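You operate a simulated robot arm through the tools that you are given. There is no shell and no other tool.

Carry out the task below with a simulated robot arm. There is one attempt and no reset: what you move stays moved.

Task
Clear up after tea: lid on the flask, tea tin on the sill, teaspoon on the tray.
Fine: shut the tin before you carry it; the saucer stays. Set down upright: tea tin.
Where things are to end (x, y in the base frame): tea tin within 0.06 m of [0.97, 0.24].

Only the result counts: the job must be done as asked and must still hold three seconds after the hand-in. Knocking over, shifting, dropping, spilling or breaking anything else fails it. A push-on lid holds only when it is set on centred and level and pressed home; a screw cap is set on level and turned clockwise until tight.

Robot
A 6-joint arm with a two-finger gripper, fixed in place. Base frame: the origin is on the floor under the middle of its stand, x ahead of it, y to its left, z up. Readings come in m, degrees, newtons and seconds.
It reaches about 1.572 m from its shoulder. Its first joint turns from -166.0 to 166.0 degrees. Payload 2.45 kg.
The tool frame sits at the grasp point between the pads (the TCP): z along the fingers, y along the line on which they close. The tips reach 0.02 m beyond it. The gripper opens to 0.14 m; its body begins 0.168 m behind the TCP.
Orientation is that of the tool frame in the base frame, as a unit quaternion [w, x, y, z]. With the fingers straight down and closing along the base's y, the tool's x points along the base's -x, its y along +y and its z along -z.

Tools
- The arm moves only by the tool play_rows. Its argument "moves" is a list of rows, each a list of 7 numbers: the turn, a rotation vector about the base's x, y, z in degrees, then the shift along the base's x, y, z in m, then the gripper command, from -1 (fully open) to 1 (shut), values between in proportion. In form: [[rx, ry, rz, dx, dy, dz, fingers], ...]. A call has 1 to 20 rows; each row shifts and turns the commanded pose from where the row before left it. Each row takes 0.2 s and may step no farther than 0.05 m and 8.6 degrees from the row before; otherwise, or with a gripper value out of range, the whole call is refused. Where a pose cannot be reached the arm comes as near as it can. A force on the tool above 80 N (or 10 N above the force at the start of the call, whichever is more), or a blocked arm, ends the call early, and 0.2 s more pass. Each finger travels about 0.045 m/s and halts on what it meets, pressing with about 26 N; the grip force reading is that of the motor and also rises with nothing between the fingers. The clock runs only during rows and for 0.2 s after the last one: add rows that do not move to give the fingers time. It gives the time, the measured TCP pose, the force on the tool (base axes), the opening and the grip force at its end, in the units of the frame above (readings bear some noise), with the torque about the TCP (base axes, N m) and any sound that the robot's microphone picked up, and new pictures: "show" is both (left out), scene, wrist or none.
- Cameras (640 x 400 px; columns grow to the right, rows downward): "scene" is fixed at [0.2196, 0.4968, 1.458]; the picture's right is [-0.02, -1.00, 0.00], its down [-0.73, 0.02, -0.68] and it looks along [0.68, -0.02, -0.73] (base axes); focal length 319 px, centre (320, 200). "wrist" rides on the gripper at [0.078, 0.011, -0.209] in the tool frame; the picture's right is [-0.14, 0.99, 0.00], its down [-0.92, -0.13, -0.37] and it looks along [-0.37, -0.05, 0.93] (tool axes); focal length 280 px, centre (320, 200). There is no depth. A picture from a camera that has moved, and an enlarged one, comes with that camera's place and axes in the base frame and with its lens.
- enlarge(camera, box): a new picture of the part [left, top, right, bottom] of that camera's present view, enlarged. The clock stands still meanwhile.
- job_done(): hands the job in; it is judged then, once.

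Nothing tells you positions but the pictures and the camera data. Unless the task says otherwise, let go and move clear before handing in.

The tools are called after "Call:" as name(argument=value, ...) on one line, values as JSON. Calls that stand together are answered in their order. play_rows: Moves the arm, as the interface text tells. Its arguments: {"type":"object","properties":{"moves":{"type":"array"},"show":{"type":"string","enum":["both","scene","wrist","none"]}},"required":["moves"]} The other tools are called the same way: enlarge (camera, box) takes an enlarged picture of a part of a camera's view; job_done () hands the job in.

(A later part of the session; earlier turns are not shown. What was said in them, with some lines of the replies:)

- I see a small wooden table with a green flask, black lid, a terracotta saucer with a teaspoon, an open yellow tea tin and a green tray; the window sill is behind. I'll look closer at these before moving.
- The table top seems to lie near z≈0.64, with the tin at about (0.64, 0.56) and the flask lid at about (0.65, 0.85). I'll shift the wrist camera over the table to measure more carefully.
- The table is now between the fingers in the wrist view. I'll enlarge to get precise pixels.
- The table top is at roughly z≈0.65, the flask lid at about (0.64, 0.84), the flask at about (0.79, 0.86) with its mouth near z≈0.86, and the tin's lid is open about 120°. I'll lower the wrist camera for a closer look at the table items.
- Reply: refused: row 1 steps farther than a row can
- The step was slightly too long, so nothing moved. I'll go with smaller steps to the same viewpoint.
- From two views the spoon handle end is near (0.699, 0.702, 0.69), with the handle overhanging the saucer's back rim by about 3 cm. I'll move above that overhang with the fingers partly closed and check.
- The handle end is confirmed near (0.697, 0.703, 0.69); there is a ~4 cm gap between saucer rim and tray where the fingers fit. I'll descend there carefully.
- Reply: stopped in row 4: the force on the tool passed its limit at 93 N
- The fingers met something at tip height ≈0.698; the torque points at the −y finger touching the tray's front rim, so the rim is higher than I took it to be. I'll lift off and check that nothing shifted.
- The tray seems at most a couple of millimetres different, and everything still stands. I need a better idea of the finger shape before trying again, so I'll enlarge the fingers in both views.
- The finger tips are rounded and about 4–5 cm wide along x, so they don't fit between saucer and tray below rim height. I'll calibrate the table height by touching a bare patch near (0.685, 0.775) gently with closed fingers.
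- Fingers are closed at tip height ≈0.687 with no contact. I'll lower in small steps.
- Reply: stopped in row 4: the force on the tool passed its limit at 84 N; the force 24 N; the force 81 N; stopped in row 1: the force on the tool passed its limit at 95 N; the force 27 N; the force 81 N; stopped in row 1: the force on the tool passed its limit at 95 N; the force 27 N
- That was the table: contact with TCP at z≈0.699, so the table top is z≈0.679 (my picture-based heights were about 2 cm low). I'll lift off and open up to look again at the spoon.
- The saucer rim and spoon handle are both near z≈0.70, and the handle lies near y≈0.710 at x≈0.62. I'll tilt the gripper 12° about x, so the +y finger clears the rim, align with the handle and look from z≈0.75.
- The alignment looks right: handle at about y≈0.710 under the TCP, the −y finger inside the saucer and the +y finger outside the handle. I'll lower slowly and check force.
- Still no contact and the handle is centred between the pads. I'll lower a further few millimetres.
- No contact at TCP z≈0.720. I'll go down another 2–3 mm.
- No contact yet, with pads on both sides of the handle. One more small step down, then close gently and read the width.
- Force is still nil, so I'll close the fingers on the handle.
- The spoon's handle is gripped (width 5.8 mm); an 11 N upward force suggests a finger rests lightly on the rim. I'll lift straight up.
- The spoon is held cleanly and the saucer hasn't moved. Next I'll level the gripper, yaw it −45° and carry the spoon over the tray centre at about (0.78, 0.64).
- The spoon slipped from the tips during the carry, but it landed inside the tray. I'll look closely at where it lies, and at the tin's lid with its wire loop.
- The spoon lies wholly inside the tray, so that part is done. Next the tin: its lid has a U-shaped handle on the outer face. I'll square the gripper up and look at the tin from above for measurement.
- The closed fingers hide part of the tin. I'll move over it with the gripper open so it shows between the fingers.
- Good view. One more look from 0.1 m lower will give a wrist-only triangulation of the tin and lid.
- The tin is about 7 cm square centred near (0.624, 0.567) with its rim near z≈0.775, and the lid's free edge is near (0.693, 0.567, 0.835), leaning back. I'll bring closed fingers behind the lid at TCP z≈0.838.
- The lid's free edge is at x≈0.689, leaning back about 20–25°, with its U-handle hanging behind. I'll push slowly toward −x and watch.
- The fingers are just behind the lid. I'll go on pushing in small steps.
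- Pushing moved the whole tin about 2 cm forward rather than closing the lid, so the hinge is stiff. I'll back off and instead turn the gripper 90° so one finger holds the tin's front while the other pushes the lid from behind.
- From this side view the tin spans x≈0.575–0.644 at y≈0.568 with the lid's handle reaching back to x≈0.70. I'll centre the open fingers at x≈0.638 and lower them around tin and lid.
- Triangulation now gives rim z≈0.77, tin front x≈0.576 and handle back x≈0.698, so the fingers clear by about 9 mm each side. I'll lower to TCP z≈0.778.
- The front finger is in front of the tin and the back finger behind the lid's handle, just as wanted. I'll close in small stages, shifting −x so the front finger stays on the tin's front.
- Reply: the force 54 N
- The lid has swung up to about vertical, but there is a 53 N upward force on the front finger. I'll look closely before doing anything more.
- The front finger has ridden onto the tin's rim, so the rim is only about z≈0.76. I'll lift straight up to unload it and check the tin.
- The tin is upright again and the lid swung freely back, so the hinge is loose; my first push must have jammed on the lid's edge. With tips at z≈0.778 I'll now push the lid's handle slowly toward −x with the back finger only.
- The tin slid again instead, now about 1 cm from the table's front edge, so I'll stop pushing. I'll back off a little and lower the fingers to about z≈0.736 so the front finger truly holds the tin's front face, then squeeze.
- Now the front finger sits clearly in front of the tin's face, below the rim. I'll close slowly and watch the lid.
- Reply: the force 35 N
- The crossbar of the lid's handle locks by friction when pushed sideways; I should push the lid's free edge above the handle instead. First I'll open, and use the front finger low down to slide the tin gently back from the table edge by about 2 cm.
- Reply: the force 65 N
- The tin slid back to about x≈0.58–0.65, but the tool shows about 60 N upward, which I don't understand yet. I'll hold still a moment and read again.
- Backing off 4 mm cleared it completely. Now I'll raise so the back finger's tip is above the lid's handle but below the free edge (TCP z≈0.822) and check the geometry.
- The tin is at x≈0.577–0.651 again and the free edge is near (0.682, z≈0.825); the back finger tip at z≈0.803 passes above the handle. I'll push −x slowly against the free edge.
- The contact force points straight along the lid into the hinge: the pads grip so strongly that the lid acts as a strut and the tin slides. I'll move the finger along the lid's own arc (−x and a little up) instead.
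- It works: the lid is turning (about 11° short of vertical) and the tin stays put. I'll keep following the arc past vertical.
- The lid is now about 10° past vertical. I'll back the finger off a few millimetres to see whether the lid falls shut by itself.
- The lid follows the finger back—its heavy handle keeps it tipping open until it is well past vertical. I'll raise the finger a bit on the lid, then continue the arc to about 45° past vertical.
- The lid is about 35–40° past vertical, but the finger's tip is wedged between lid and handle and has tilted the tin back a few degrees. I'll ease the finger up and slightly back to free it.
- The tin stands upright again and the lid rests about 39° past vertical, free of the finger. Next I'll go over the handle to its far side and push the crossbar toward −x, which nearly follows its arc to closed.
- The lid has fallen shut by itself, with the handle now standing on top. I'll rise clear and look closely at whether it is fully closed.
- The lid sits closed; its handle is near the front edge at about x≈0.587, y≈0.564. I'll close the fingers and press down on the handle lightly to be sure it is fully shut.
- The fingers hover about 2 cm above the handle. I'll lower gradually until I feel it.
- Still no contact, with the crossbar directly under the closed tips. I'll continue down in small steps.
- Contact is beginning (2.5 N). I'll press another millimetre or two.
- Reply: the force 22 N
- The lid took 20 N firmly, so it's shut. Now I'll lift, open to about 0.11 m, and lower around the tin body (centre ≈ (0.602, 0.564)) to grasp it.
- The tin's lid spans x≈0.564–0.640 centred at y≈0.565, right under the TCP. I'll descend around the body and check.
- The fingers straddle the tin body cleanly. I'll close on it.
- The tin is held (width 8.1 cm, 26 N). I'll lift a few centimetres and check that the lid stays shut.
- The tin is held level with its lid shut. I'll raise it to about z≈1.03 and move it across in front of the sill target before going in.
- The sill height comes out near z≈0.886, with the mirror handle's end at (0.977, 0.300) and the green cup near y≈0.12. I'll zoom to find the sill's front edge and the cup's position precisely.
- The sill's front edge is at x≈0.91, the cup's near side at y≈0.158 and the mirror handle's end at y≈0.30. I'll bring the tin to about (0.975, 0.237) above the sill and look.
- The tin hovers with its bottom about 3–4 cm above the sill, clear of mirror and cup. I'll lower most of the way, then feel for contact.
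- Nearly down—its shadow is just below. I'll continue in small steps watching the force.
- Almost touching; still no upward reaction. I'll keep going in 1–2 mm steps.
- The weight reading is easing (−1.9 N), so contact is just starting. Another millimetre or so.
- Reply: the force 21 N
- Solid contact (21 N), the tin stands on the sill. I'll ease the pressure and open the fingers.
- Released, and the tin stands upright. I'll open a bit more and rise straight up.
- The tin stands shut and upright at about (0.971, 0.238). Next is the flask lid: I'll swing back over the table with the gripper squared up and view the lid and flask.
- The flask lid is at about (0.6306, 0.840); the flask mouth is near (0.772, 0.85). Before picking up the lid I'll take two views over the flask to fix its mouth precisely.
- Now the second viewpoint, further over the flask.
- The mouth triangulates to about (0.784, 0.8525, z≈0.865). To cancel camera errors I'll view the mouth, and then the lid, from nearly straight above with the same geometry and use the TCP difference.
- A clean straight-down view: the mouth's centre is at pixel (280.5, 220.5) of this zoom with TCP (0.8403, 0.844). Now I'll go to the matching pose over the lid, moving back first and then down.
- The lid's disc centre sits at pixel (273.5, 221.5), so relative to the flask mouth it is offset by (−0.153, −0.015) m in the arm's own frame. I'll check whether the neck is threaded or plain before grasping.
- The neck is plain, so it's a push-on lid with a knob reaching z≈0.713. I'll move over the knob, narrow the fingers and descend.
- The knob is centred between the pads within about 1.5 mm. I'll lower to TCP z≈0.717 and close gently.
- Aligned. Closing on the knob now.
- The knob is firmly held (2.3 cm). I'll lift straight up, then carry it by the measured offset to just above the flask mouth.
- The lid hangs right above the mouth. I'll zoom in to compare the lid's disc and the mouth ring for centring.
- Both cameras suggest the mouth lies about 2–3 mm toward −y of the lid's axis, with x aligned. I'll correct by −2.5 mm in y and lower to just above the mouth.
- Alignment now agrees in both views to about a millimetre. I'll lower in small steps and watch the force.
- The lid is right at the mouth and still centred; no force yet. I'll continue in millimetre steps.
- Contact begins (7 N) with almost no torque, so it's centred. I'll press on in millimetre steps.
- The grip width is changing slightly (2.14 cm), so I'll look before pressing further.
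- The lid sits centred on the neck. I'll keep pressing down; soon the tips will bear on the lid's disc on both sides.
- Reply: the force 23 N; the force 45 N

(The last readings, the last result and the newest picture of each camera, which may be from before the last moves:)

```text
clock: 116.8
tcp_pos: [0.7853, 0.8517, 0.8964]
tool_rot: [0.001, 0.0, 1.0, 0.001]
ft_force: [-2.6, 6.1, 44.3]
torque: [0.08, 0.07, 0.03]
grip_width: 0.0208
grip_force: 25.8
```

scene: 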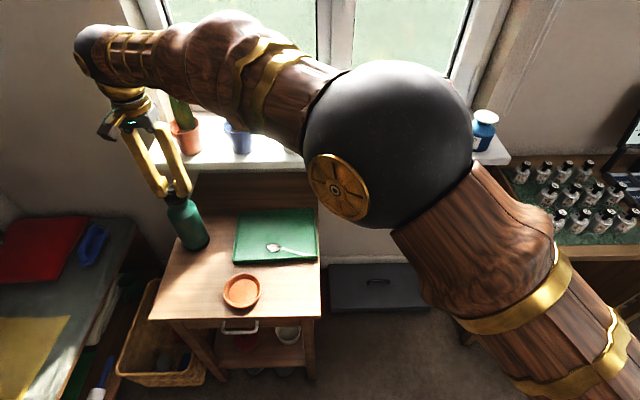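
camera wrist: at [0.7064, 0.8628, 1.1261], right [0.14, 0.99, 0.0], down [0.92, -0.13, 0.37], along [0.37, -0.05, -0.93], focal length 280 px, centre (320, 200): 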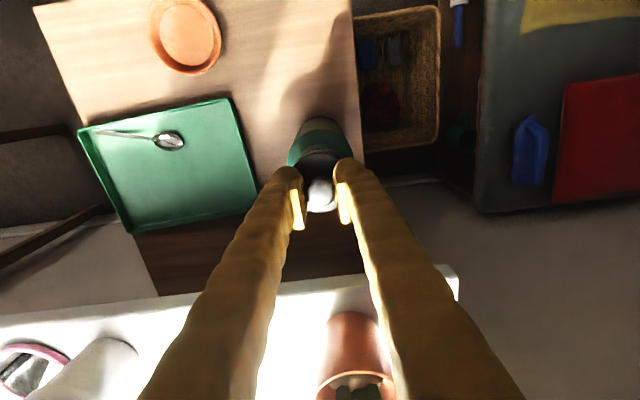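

44 N and now stiff. A little more force to make sure it is pressed home, staying under the limit.

Call:
play_rows(moves=[[0, 0, 0, 0, 0, -0.001, 1], [0, 0, 0, 0, 0, -0.0008, 1], [0, 0, 0, 0, 0, 0, 1]], show="both")

Call:
enlarge(camera="scene", box=[155, 160, 215, 230])

Call:
enlarge(camera="wrist", box=[280, 100, 360, 220])

```text
clock: 117.6
tcp_pos: [0.7845, 0.8511, 0.8963]
tool_rot: [0.002, 0.001, 1.0, 0.001]
ft_force: [6.9, 6.4, 66.4]
torque: [0.01, -0.13, -0.03]
grip_width: 0.0204
grip_force: 26.3
camera wrist: at [0.7051, 0.8623, 1.1036], right [0.14, 0.99, 0.0], down [0.92, -0.13, 0.37], along [0.37, -0.05, -0.93], focal length 280 px, centre (320, 200)
```

scene: 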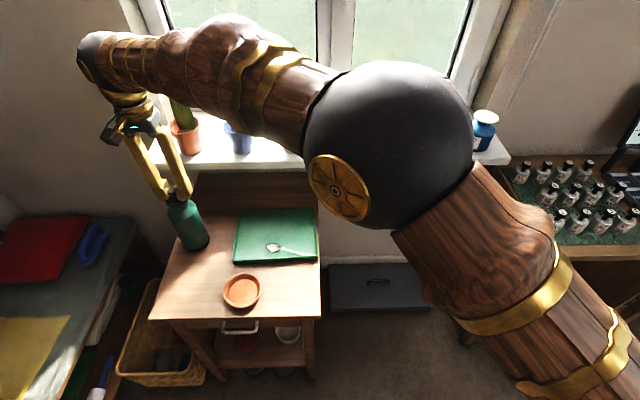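
wrist: 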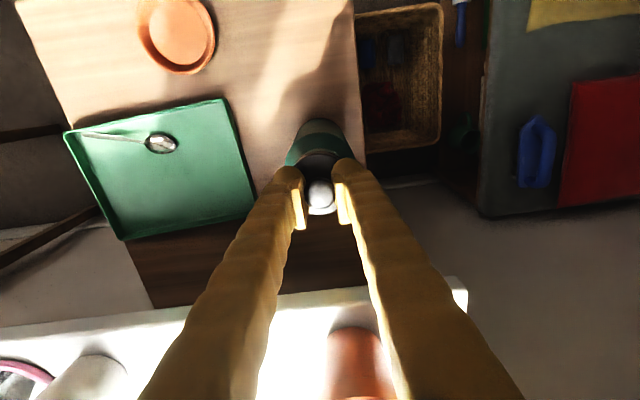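

```text
5.71 times, centred on (185, 195) of scene
camera zoom: at [0.2196, 0.4968, 1.458], right [-0.02, -1.0, 0.0], down [-0.73, 0.02, -0.68], along [0.68, -0.02, -0.73], focal length 1823 px, centre (1091, 229)
```

zoom: 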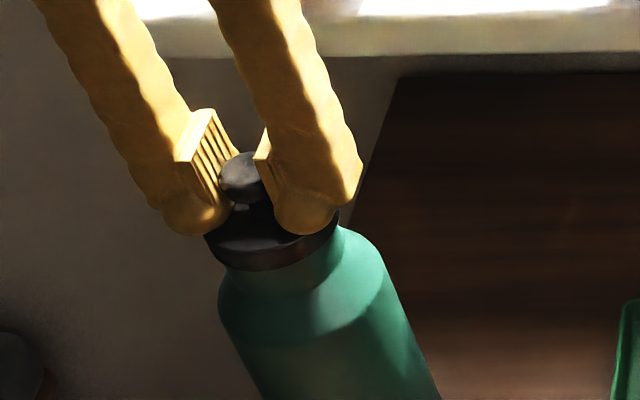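

```text
3.33 times, centred on (320, 160) of wrist
camera zoom: at [0.7051, 0.8623, 1.1036], right [0.14, 0.99, 0.0], down [0.92, -0.13, 0.37], along [0.37, -0.05, -0.93], focal length 935 px, centre (320, 333)
```

zoom: 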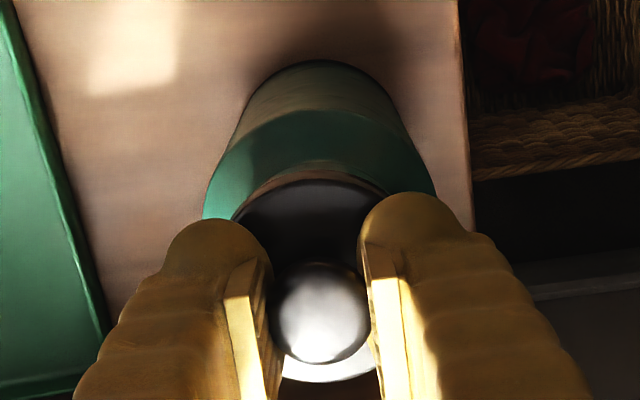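

I've pressed to 66 N with the lid level. To tell whether it's really seated, I'll ease off and pull up very slightly while holding the knob, watching for resistance.

Call:
play_rows(moves=[[0, 0, 0, 0, 0, 0.002, 1], [0, 0, 0, 0, 0, 0.002, 1], [0, 0, 0, 0, 0, 0, 1]], show="none")

```text
clock: 118.4
tcp_pos: [0.7832, 0.8514, 0.8967]
tool_rot: [0.0, 0.002, 1.0, -0.001]
ft_force: [5.0, 6.2, 37.0]
torque: [0.38, -0.2, 0.0]
grip_width: 0.0206
grip_force: 26.1
```

Call:
play_rows(moves=[[0, 0, 0, 0, 0, 0.001, 1], [0, 0, 0, 0, 0, 0, 1]], show="none")

```text
clock: 119.0
tcp_pos: [0.7843, 0.8525, 0.8969]
tool_rot: [0.0, 0.001, 1.0, 0.0]
ft_force: [3.9, 2.8, 17.4]
torque: [0.18, -0.12, -0.04]
grip_width: 0.0205
grip_force: 26.8
```

Call:
play_rows(moves=[[0, 0, 0, 0, 0, 0.001, 1], [0, 0, 0, 0, 0, 0, 1]], show="none")

```text
clock: 119.6
tcp_pos: [0.7837, 0.852, 0.8967]
tool_rot: [0.0, 0.001, 1.0, 0.0]
ft_force: [0.0, 0.5, 0.4]
torque: [-0.01, -0.03, -0.02]
grip_width: 0.0202
grip_force: 25.8
```

Unloaded now (0.4 N). One more millimetre up will show whether the lid resists.

Call:
play_rows(moves=[[0, 0, 0, 0, 0, 0.001, 1], [0, 0, 0, 0, 0, 0, 1]], show="none")

```text
clock: 120.2
tcp_pos: [0.7858, 0.8513, 0.9004]
tool_rot: [0.001, 0.001, 1.0, -0.001]
ft_force: [0.4, -0.1, 0.2]
torque: [-0.02, 0.0, 0.04]
grip_width: 0.0206
grip_force: 25.6
```

Call:
enlarge(camera="scene", box=[155, 160, 215, 230])

Call:
enlarge(camera="wrist", box=[280, 100, 360, 220])

```text
5.71 times, centred on (185, 195) of scene
camera zoom: at [0.2196, 0.4968, 1.458], right [-0.02, -1.0, 0.0], down [-0.73, 0.02, -0.68], along [0.68, -0.02, -0.73], focal length 1823 px, centre (1091, 229)
```

zoom: 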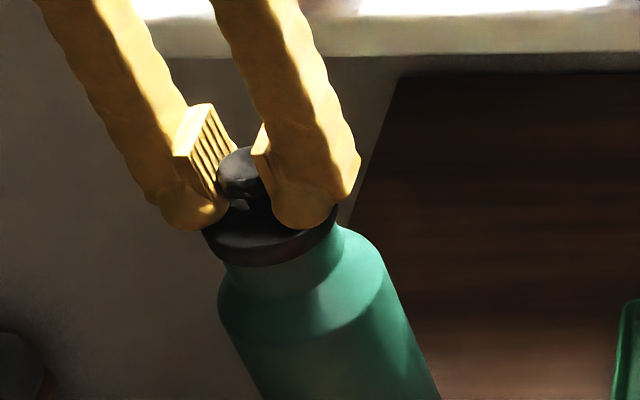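

```text
3.33 times, centred on (320, 160) of wrist
camera zoom: at [0.7057, 0.8628, 1.107], right [0.14, 0.99, 0.0], down [0.92, -0.13, 0.37], along [0.37, -0.05, -0.93], focal length 935 px, centre (320, 333)
```

zoom: 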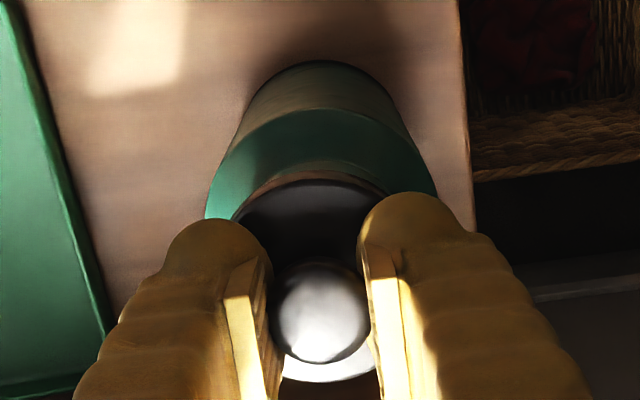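

The lid lifted freely, so it isn't seated yet—probably a millimetre or two off centre. I'll set it back down on the mouth, let go, and take the straight-down view again to measure the exact offset.

Call:
play_rows(moves=[[0, 0, 0, 0, 0, -0.002, 1], [0, 0, 0, 0, 0, -0.0015, 1], [0, 0, 0, 0, 0, 0, 1]], show="none")

```text
clock: 121.0
tcp_pos: [0.7858, 0.8522, 0.8962]
tool_rot: [0.0, 0.001, 1.0, 0.0]
ft_force: [-2.1, -2.1, 14.0]
torque: [-0.11, 0.36, 0.01]
grip_width: 0.0202
grip_force: 25.3
```

Call:
play_rows(moves=[[0, 0, 0, 0, 0, 0.0008, 1], [0, 0, 0, 0, 0, 0, 1]], show="none")

```text
clock: 121.6
tcp_pos: [0.784, 0.851, 0.8965]
tool_rot: [0.001, 0.002, 1.0, 0.0]
ft_force: [-1.6, -1.8, 9.1]
torque: [0.0, 0.04, -0.01]
grip_width: 0.0201
grip_force: 26.1
```

Call:
play_rows(moves=[[0, 0, 0, 0, 0, 0.0005, 1], [0, 0, 0, 0, 0, 0, 0.69], [0, 0, 0, 0, 0, 0, 0.6], [0, 0, 0, 0, 0, 0, 0.45], [0, 0, 0, 0, 0, 0, 0.3], [0, 0, 0, 0, 0, 0, 0.3]])

Call:
enlarge(camera="scene", box=[155, 160, 215, 230])

Call:
enlarge(camera="wrist", box=[280, 100, 360, 220])

```text
clock: 123.0
tcp_pos: [0.7846, 0.8523, 0.8968]
tool_rot: [-0.001, 0.0, 1.0, 0.0]
ft_force: [-0.1, -0.3, -0.5]
torque: [0.0, -0.02, 0.0]
grip_width: 0.0489
grip_force: 0.0
heard: snap
camera wrist: at [0.7063, 0.8632, 1.1049], right [0.14, 0.99, 0.0], down [0.92, -0.13, 0.37], along [0.37, -0.05, -0.93], focal length 280 px, centre (320, 200)
```

scene: 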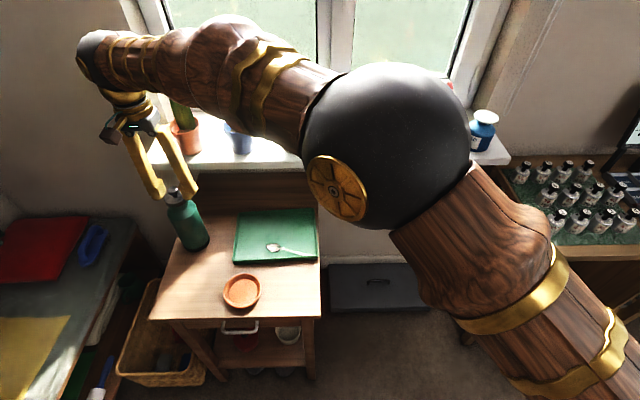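
wrist: 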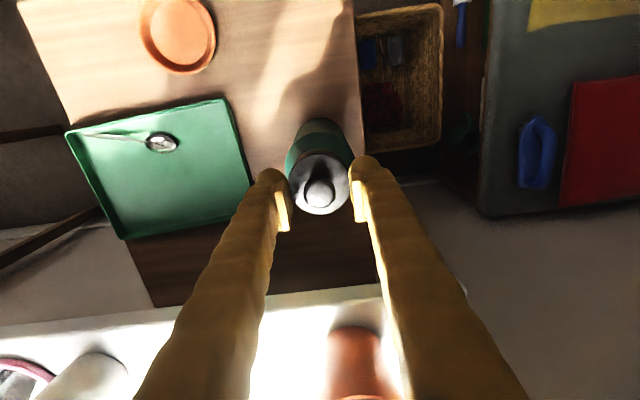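

```text
5.71 times, centred on (185, 195) of scene
camera zoom: at [0.2196, 0.4968, 1.458], right [-0.02, -1.0, 0.0], down [-0.73, 0.02, -0.68], along [0.68, -0.02, -0.73], focal length 1823 px, centre (1091, 229)
```

zoom: 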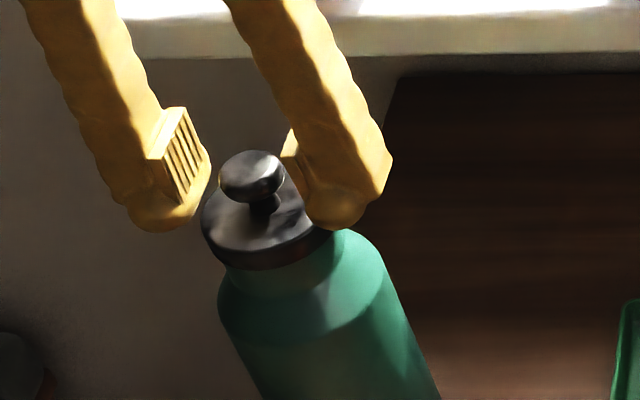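

```text
3.33 times, centred on (320, 160) of wrist
camera zoom: at [0.7063, 0.8632, 1.1049], right [0.14, 0.99, 0.0], down [0.92, -0.13, 0.37], along [0.37, -0.05, -0.93], focal length 935 px, centre (320, 333)
```

zoom: 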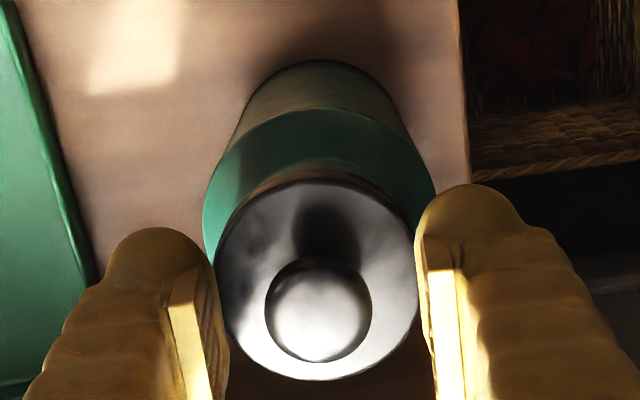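

I heard a snap as the grip relaxed – the lid has evidently centred itself and seated. To be sure, I'll rise, close the fingers, and press once more straight down on top of the knob.

Call:
play_rows(moves=[[0, 0, 0, 0, 0, 0.01, 0.2], [0, 0, 0, 0, 0, 0.025, 0.2], [0, 0, 0, 0, 0, 0.025, 0.2], [0, 0, 0, 0, 0, 0, 1], [0, 0, 0, 0, 0, 0, 1], [0, 0, 0, 0, 0, 0, 1], [0, 0, 0, 0, 0, 0, 1]])

Call:
enlarge(camera="scene", box=[155, 150, 225, 250])

Call:
enlarge(camera="wrist", box=[280, 80, 370, 200])

```text
clock: 124.6
tcp_pos: [0.7856, 0.8526, 0.9572]
tool_rot: [0.0, 0.001, 1.0, 0.0]
ft_force: [-0.2, -0.2, 0.7]
torque: [0.02, 0.0, -0.02]
grip_width: 0.0
grip_force: 24.7
camera wrist: at [0.7069, 0.8631, 1.1644], right [0.14, 0.99, 0.0], down [0.92, -0.13, 0.37], along [0.37, -0.05, -0.93], focal length 280 px, centre (320, 200)
```

scene: 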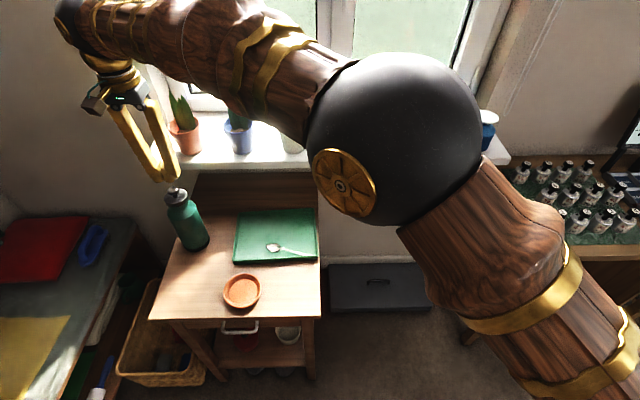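
wrist: 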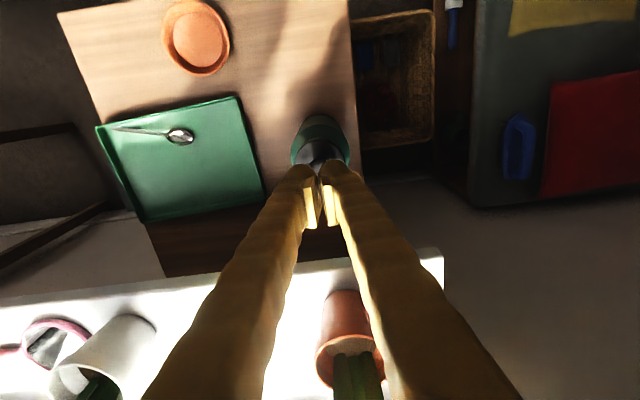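

```text
4.00 times, centred on (190, 200) of scene
camera zoom: at [0.2196, 0.4968, 1.458], right [-0.02, -1.0, 0.0], down [-0.73, 0.02, -0.68], along [0.68, -0.02, -0.73], focal length 1276 px, centre (840, 200)
```

zoom: 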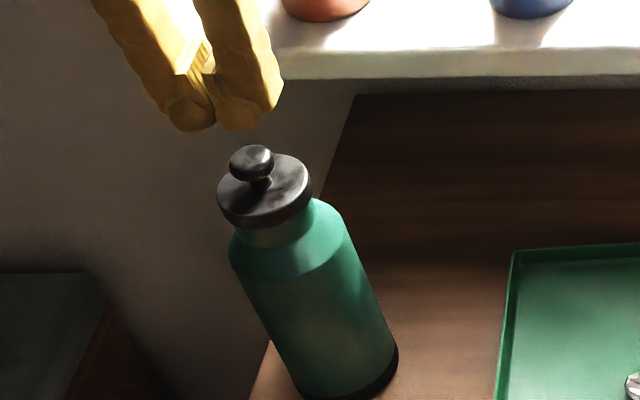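

```text
3.33 times, centred on (325, 140) of wrist
camera zoom: at [0.7069, 0.8631, 1.1644], right [0.14, 0.99, 0.0], down [0.92, -0.13, 0.37], along [0.37, -0.05, -0.93], focal length 935 px, centre (303, 400)
```

zoom: 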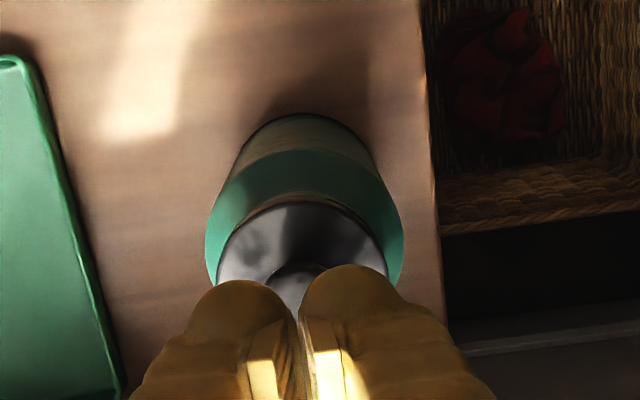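

The lid sits level and centred on the flask. I'll press down on the knob top gently to confirm.

Call:
play_rows(moves=[[0, 0, 0, 0, 0, -0.02, 1], [0, 0, 0, 0, 0, -0.01, 1], [0, 0, 0, 0, 0, -0.004, 1], [0, 0, 0, 0, 0, 0, 1]], show="none")

```text
clock: 125.6
tcp_pos: [0.7858, 0.8526, 0.9241]
tool_rot: [0.0, 0.001, 1.0, 0.0]
ft_force: [0.7, -0.7, -0.2]
torque: [0.0, -0.01, 0.02]
grip_width: 0.0
grip_force: 25.3
```

Call:
play_rows(moves=[[0, 0, 0, 0, 0, -0.002, 1], [0, 0, 0, 0, 0, -0.0015, 1], [0, 0, 0, 0, 0, 0, 1]], show="none")

```text
clock: 126.4
tcp_pos: [0.7856, 0.8514, 0.9211]
tool_rot: [0.001, 0.001, 1.0, 0.001]
ft_force: [-0.2, 1.3, 5.0]
torque: [0.01, 0.03, -0.01]
grip_width: 0.0061
grip_force: 25.9
```

Call:
play_rows(moves=[[0, 0, 0, 0, 0, -0.0015, 1], [0, 0, 0, 0, 0, -0.001, 1], [0, 0, 0, 0, 0, 0, 1]], show="none")

```text
clock: 127.2
tcp_pos: [0.7851, 0.8521, 0.9198]
tool_rot: [0.001, 0.001, 1.0, 0.0]
ft_force: [2.2, 3.0, 42.3]
torque: [0.08, 0.05, -0.01]
grip_width: 0.0061
grip_force: 26.1
```

42 N with no further movement, so the lid is home. I'll release upward and move the arm clear, then check the whole scene.

Call:
play_rows(moves=[[0, 0, 0, 0, 0, 0.003, 1], [0, 0, 0, 0, 0, 0.01, 1], [0, 0, 0, 0, 0, 0.03, 1], [0, 0, 0, 0, 0, 0.045, 1], [0, 0, 0, 0, 0, 0.045, 1], [0, 0, 0, -0.03, -0.02, 0.03, 0], [0, 0, 0, -0.04, -0.025, 0, 0], [0, 0, 0, -0.04, -0.025, 0, 0], [0, 0, 0, -0.04, -0.025, 0, 0], [0, 0, 0, -0.04, -0.025, 0, 0], [0, 0, 0, -0.04, -0.025, 0, 0], [0, 0, 0, -0.04, -0.025, 0, 0], [0, 0, 0, 0, 0, 0, 0], [0, 0, 0, 0, 0, 0, 0]])

Call:
enlarge(camera="scene", box=[140, 170, 340, 340])

Call:
enlarge(camera="scene", box=[140, 80, 520, 200])

Call:
enlarge(camera="wrist", box=[200, 80, 500, 300])

```text
clock: 130.2
tcp_pos: [0.5137, 0.6793, 1.0809]
tool_rot: [0.0, 0.001, 1.0, 0.0]
ft_force: [0.2, 0.8, 0.5]
torque: [-0.01, -0.02, 0.05]
grip_width: 0.0699
grip_force: 0.0
camera wrist: at [0.4357, 0.6895, 1.2889], right [0.14, 0.99, 0.0], down [0.92, -0.13, 0.37], along [0.37, -0.05, -0.93], focal length 280 px, centre (320, 200)
```

scene: 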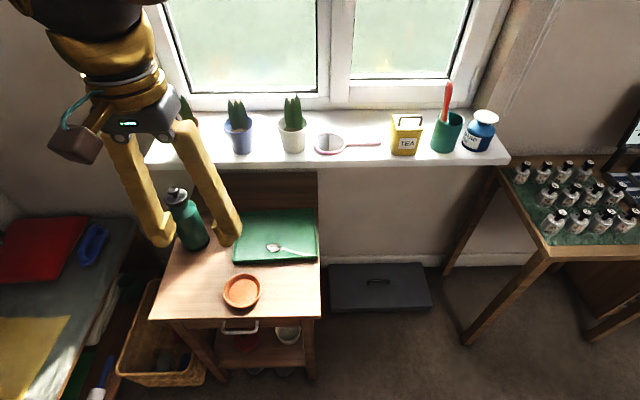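
wrist: 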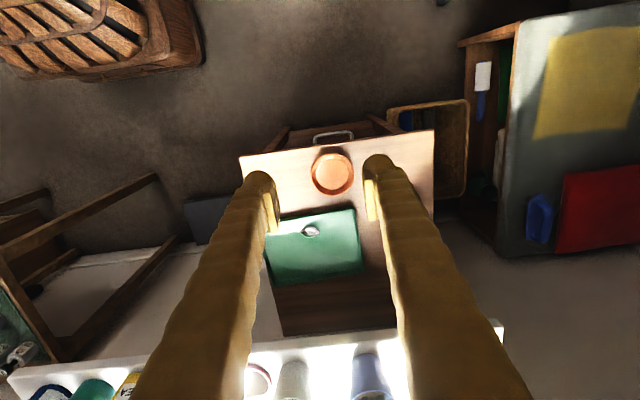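

```text
2.35 times, centred on (240, 255) of scene
camera zoom: at [0.2196, 0.4968, 1.458], right [-0.02, -1.0, 0.0], down [-0.73, 0.02, -0.68], along [0.68, -0.02, -0.73], focal length 751 px, centre (508, 71)
```

zoom: 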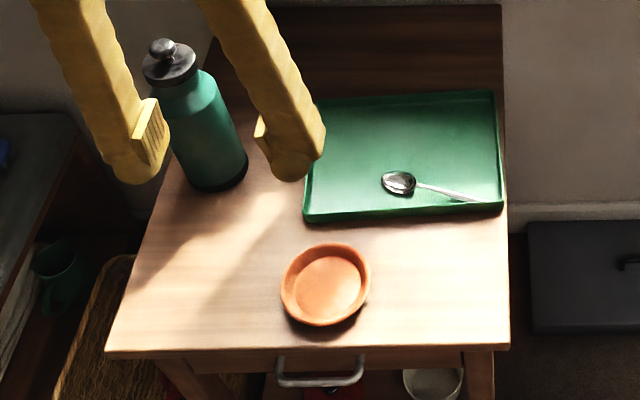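

```text
1.68 times, centred on (330, 140) of scene
camera zoom: at [0.2196, 0.4968, 1.458], right [-0.02, -1.0, 0.0], down [-0.73, 0.02, -0.68], along [0.68, -0.02, -0.73], focal length 537 px, centre (303, 301)
```

zoom: 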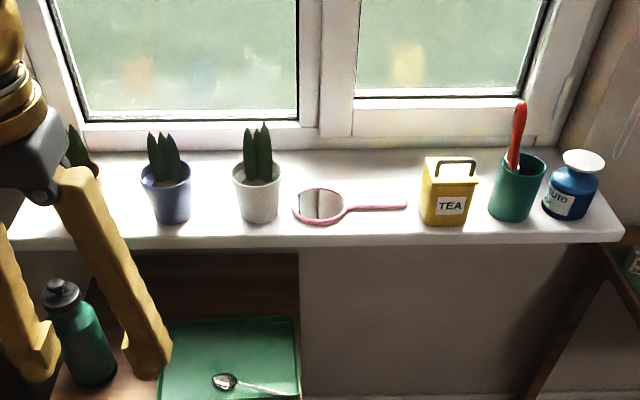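

```text
1.82 times, centred on (350, 190) of wrist
camera zoom: at [0.4357, 0.6895, 1.2889], right [0.14, 0.99, 0.0], down [0.92, -0.13, 0.37], along [0.37, -0.05, -0.93], focal length 510 px, centre (266, 218)
```

zoom: 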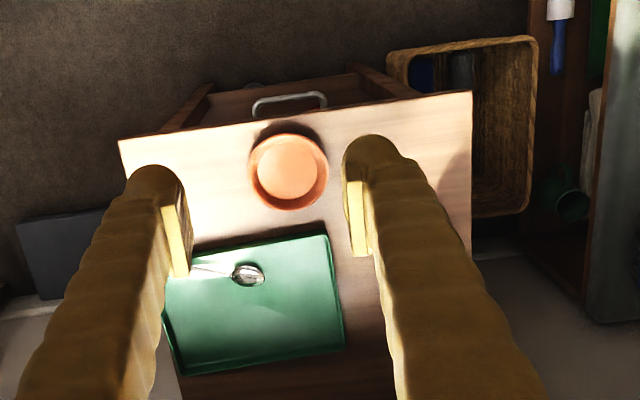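

Everything looks in place: lid on flask, spoon in tray, tin on the sill, saucer untouched. One last close look at tin and flask before handing in.

Call:
enlarge(camera="scene", box=[370, 95, 450, 175])

Call:
enlarge(camera="scene", box=[150, 175, 220, 255])

Call:
enlarge(camera="scene", box=[225, 200, 325, 310])

```text
5.00 times, centred on (410, 135) of scene
camera zoom: at [0.2196, 0.4968, 1.458], right [-0.02, -1.0, 0.0], down [-0.73, 0.02, -0.68], along [0.68, -0.02, -0.73], focal length 1596 px, centre (-130, 525)
```

zoom: 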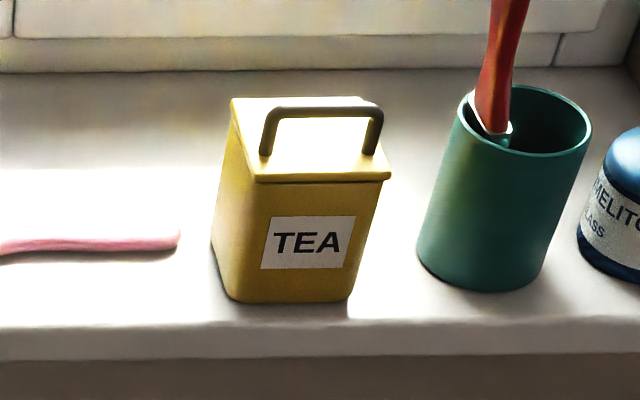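

```text
5.00 times, centred on (185, 215) of scene
camera zoom: at [0.2196, 0.4968, 1.458], right [-0.02, -1.0, 0.0], down [-0.73, 0.02, -0.68], along [0.68, -0.02, -0.73], focal length 1596 px, centre (995, 125)
```

zoom: 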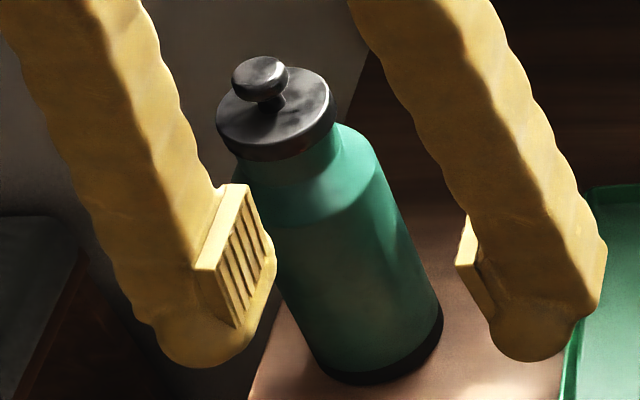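

```text
3.64 times, centred on (275, 255) of scene
camera zoom: at [0.2196, 0.4968, 1.458], right [-0.02, -1.0, 0.0], down [-0.73, 0.02, -0.68], along [0.68, -0.02, -0.73], focal length 1160 px, centre (484, 0)
```

zoom: 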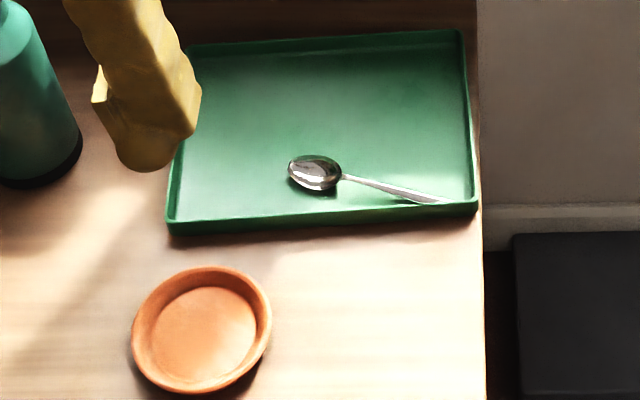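

The flask is lidded, the spoon lies in the tray, and the shut tin stands upright on the sill with the gripper clear. Handing in.

Call:
job_done()

```text
The job is handed in.
```

The tea things are cleared up and the job is handed in. I have no verdict back, so this is my own check from the last pictures.

- **Flask:** the lid is on, level and centred. I heard a snap as I let go of it. A final press of about 42 N moved it no further, but I did not pull-test it after the snap.
- **Tea tin:** it is shut and standing upright on the sill at about (0.971, 0.238), roughly 2 mm from the target. I shut it on the table before carrying it.
- **Teaspoon:** it lies inside the tray. It slipped out of the fingers while I was carrying it over and fell into the tray, so it was not placed gently.
- **Saucer:** it is where it started, as far as I can see.

Two things may count against it:

- **Tray:** I pressed on its front rim with about 93 N early on, and it may have shifted 3–4 mm.
- **Tin:** it slid about 2–3 cm on the table, came within about 1 cm of the front edge and tipped a few degrees while I was getting the lid to close. It did not fall.
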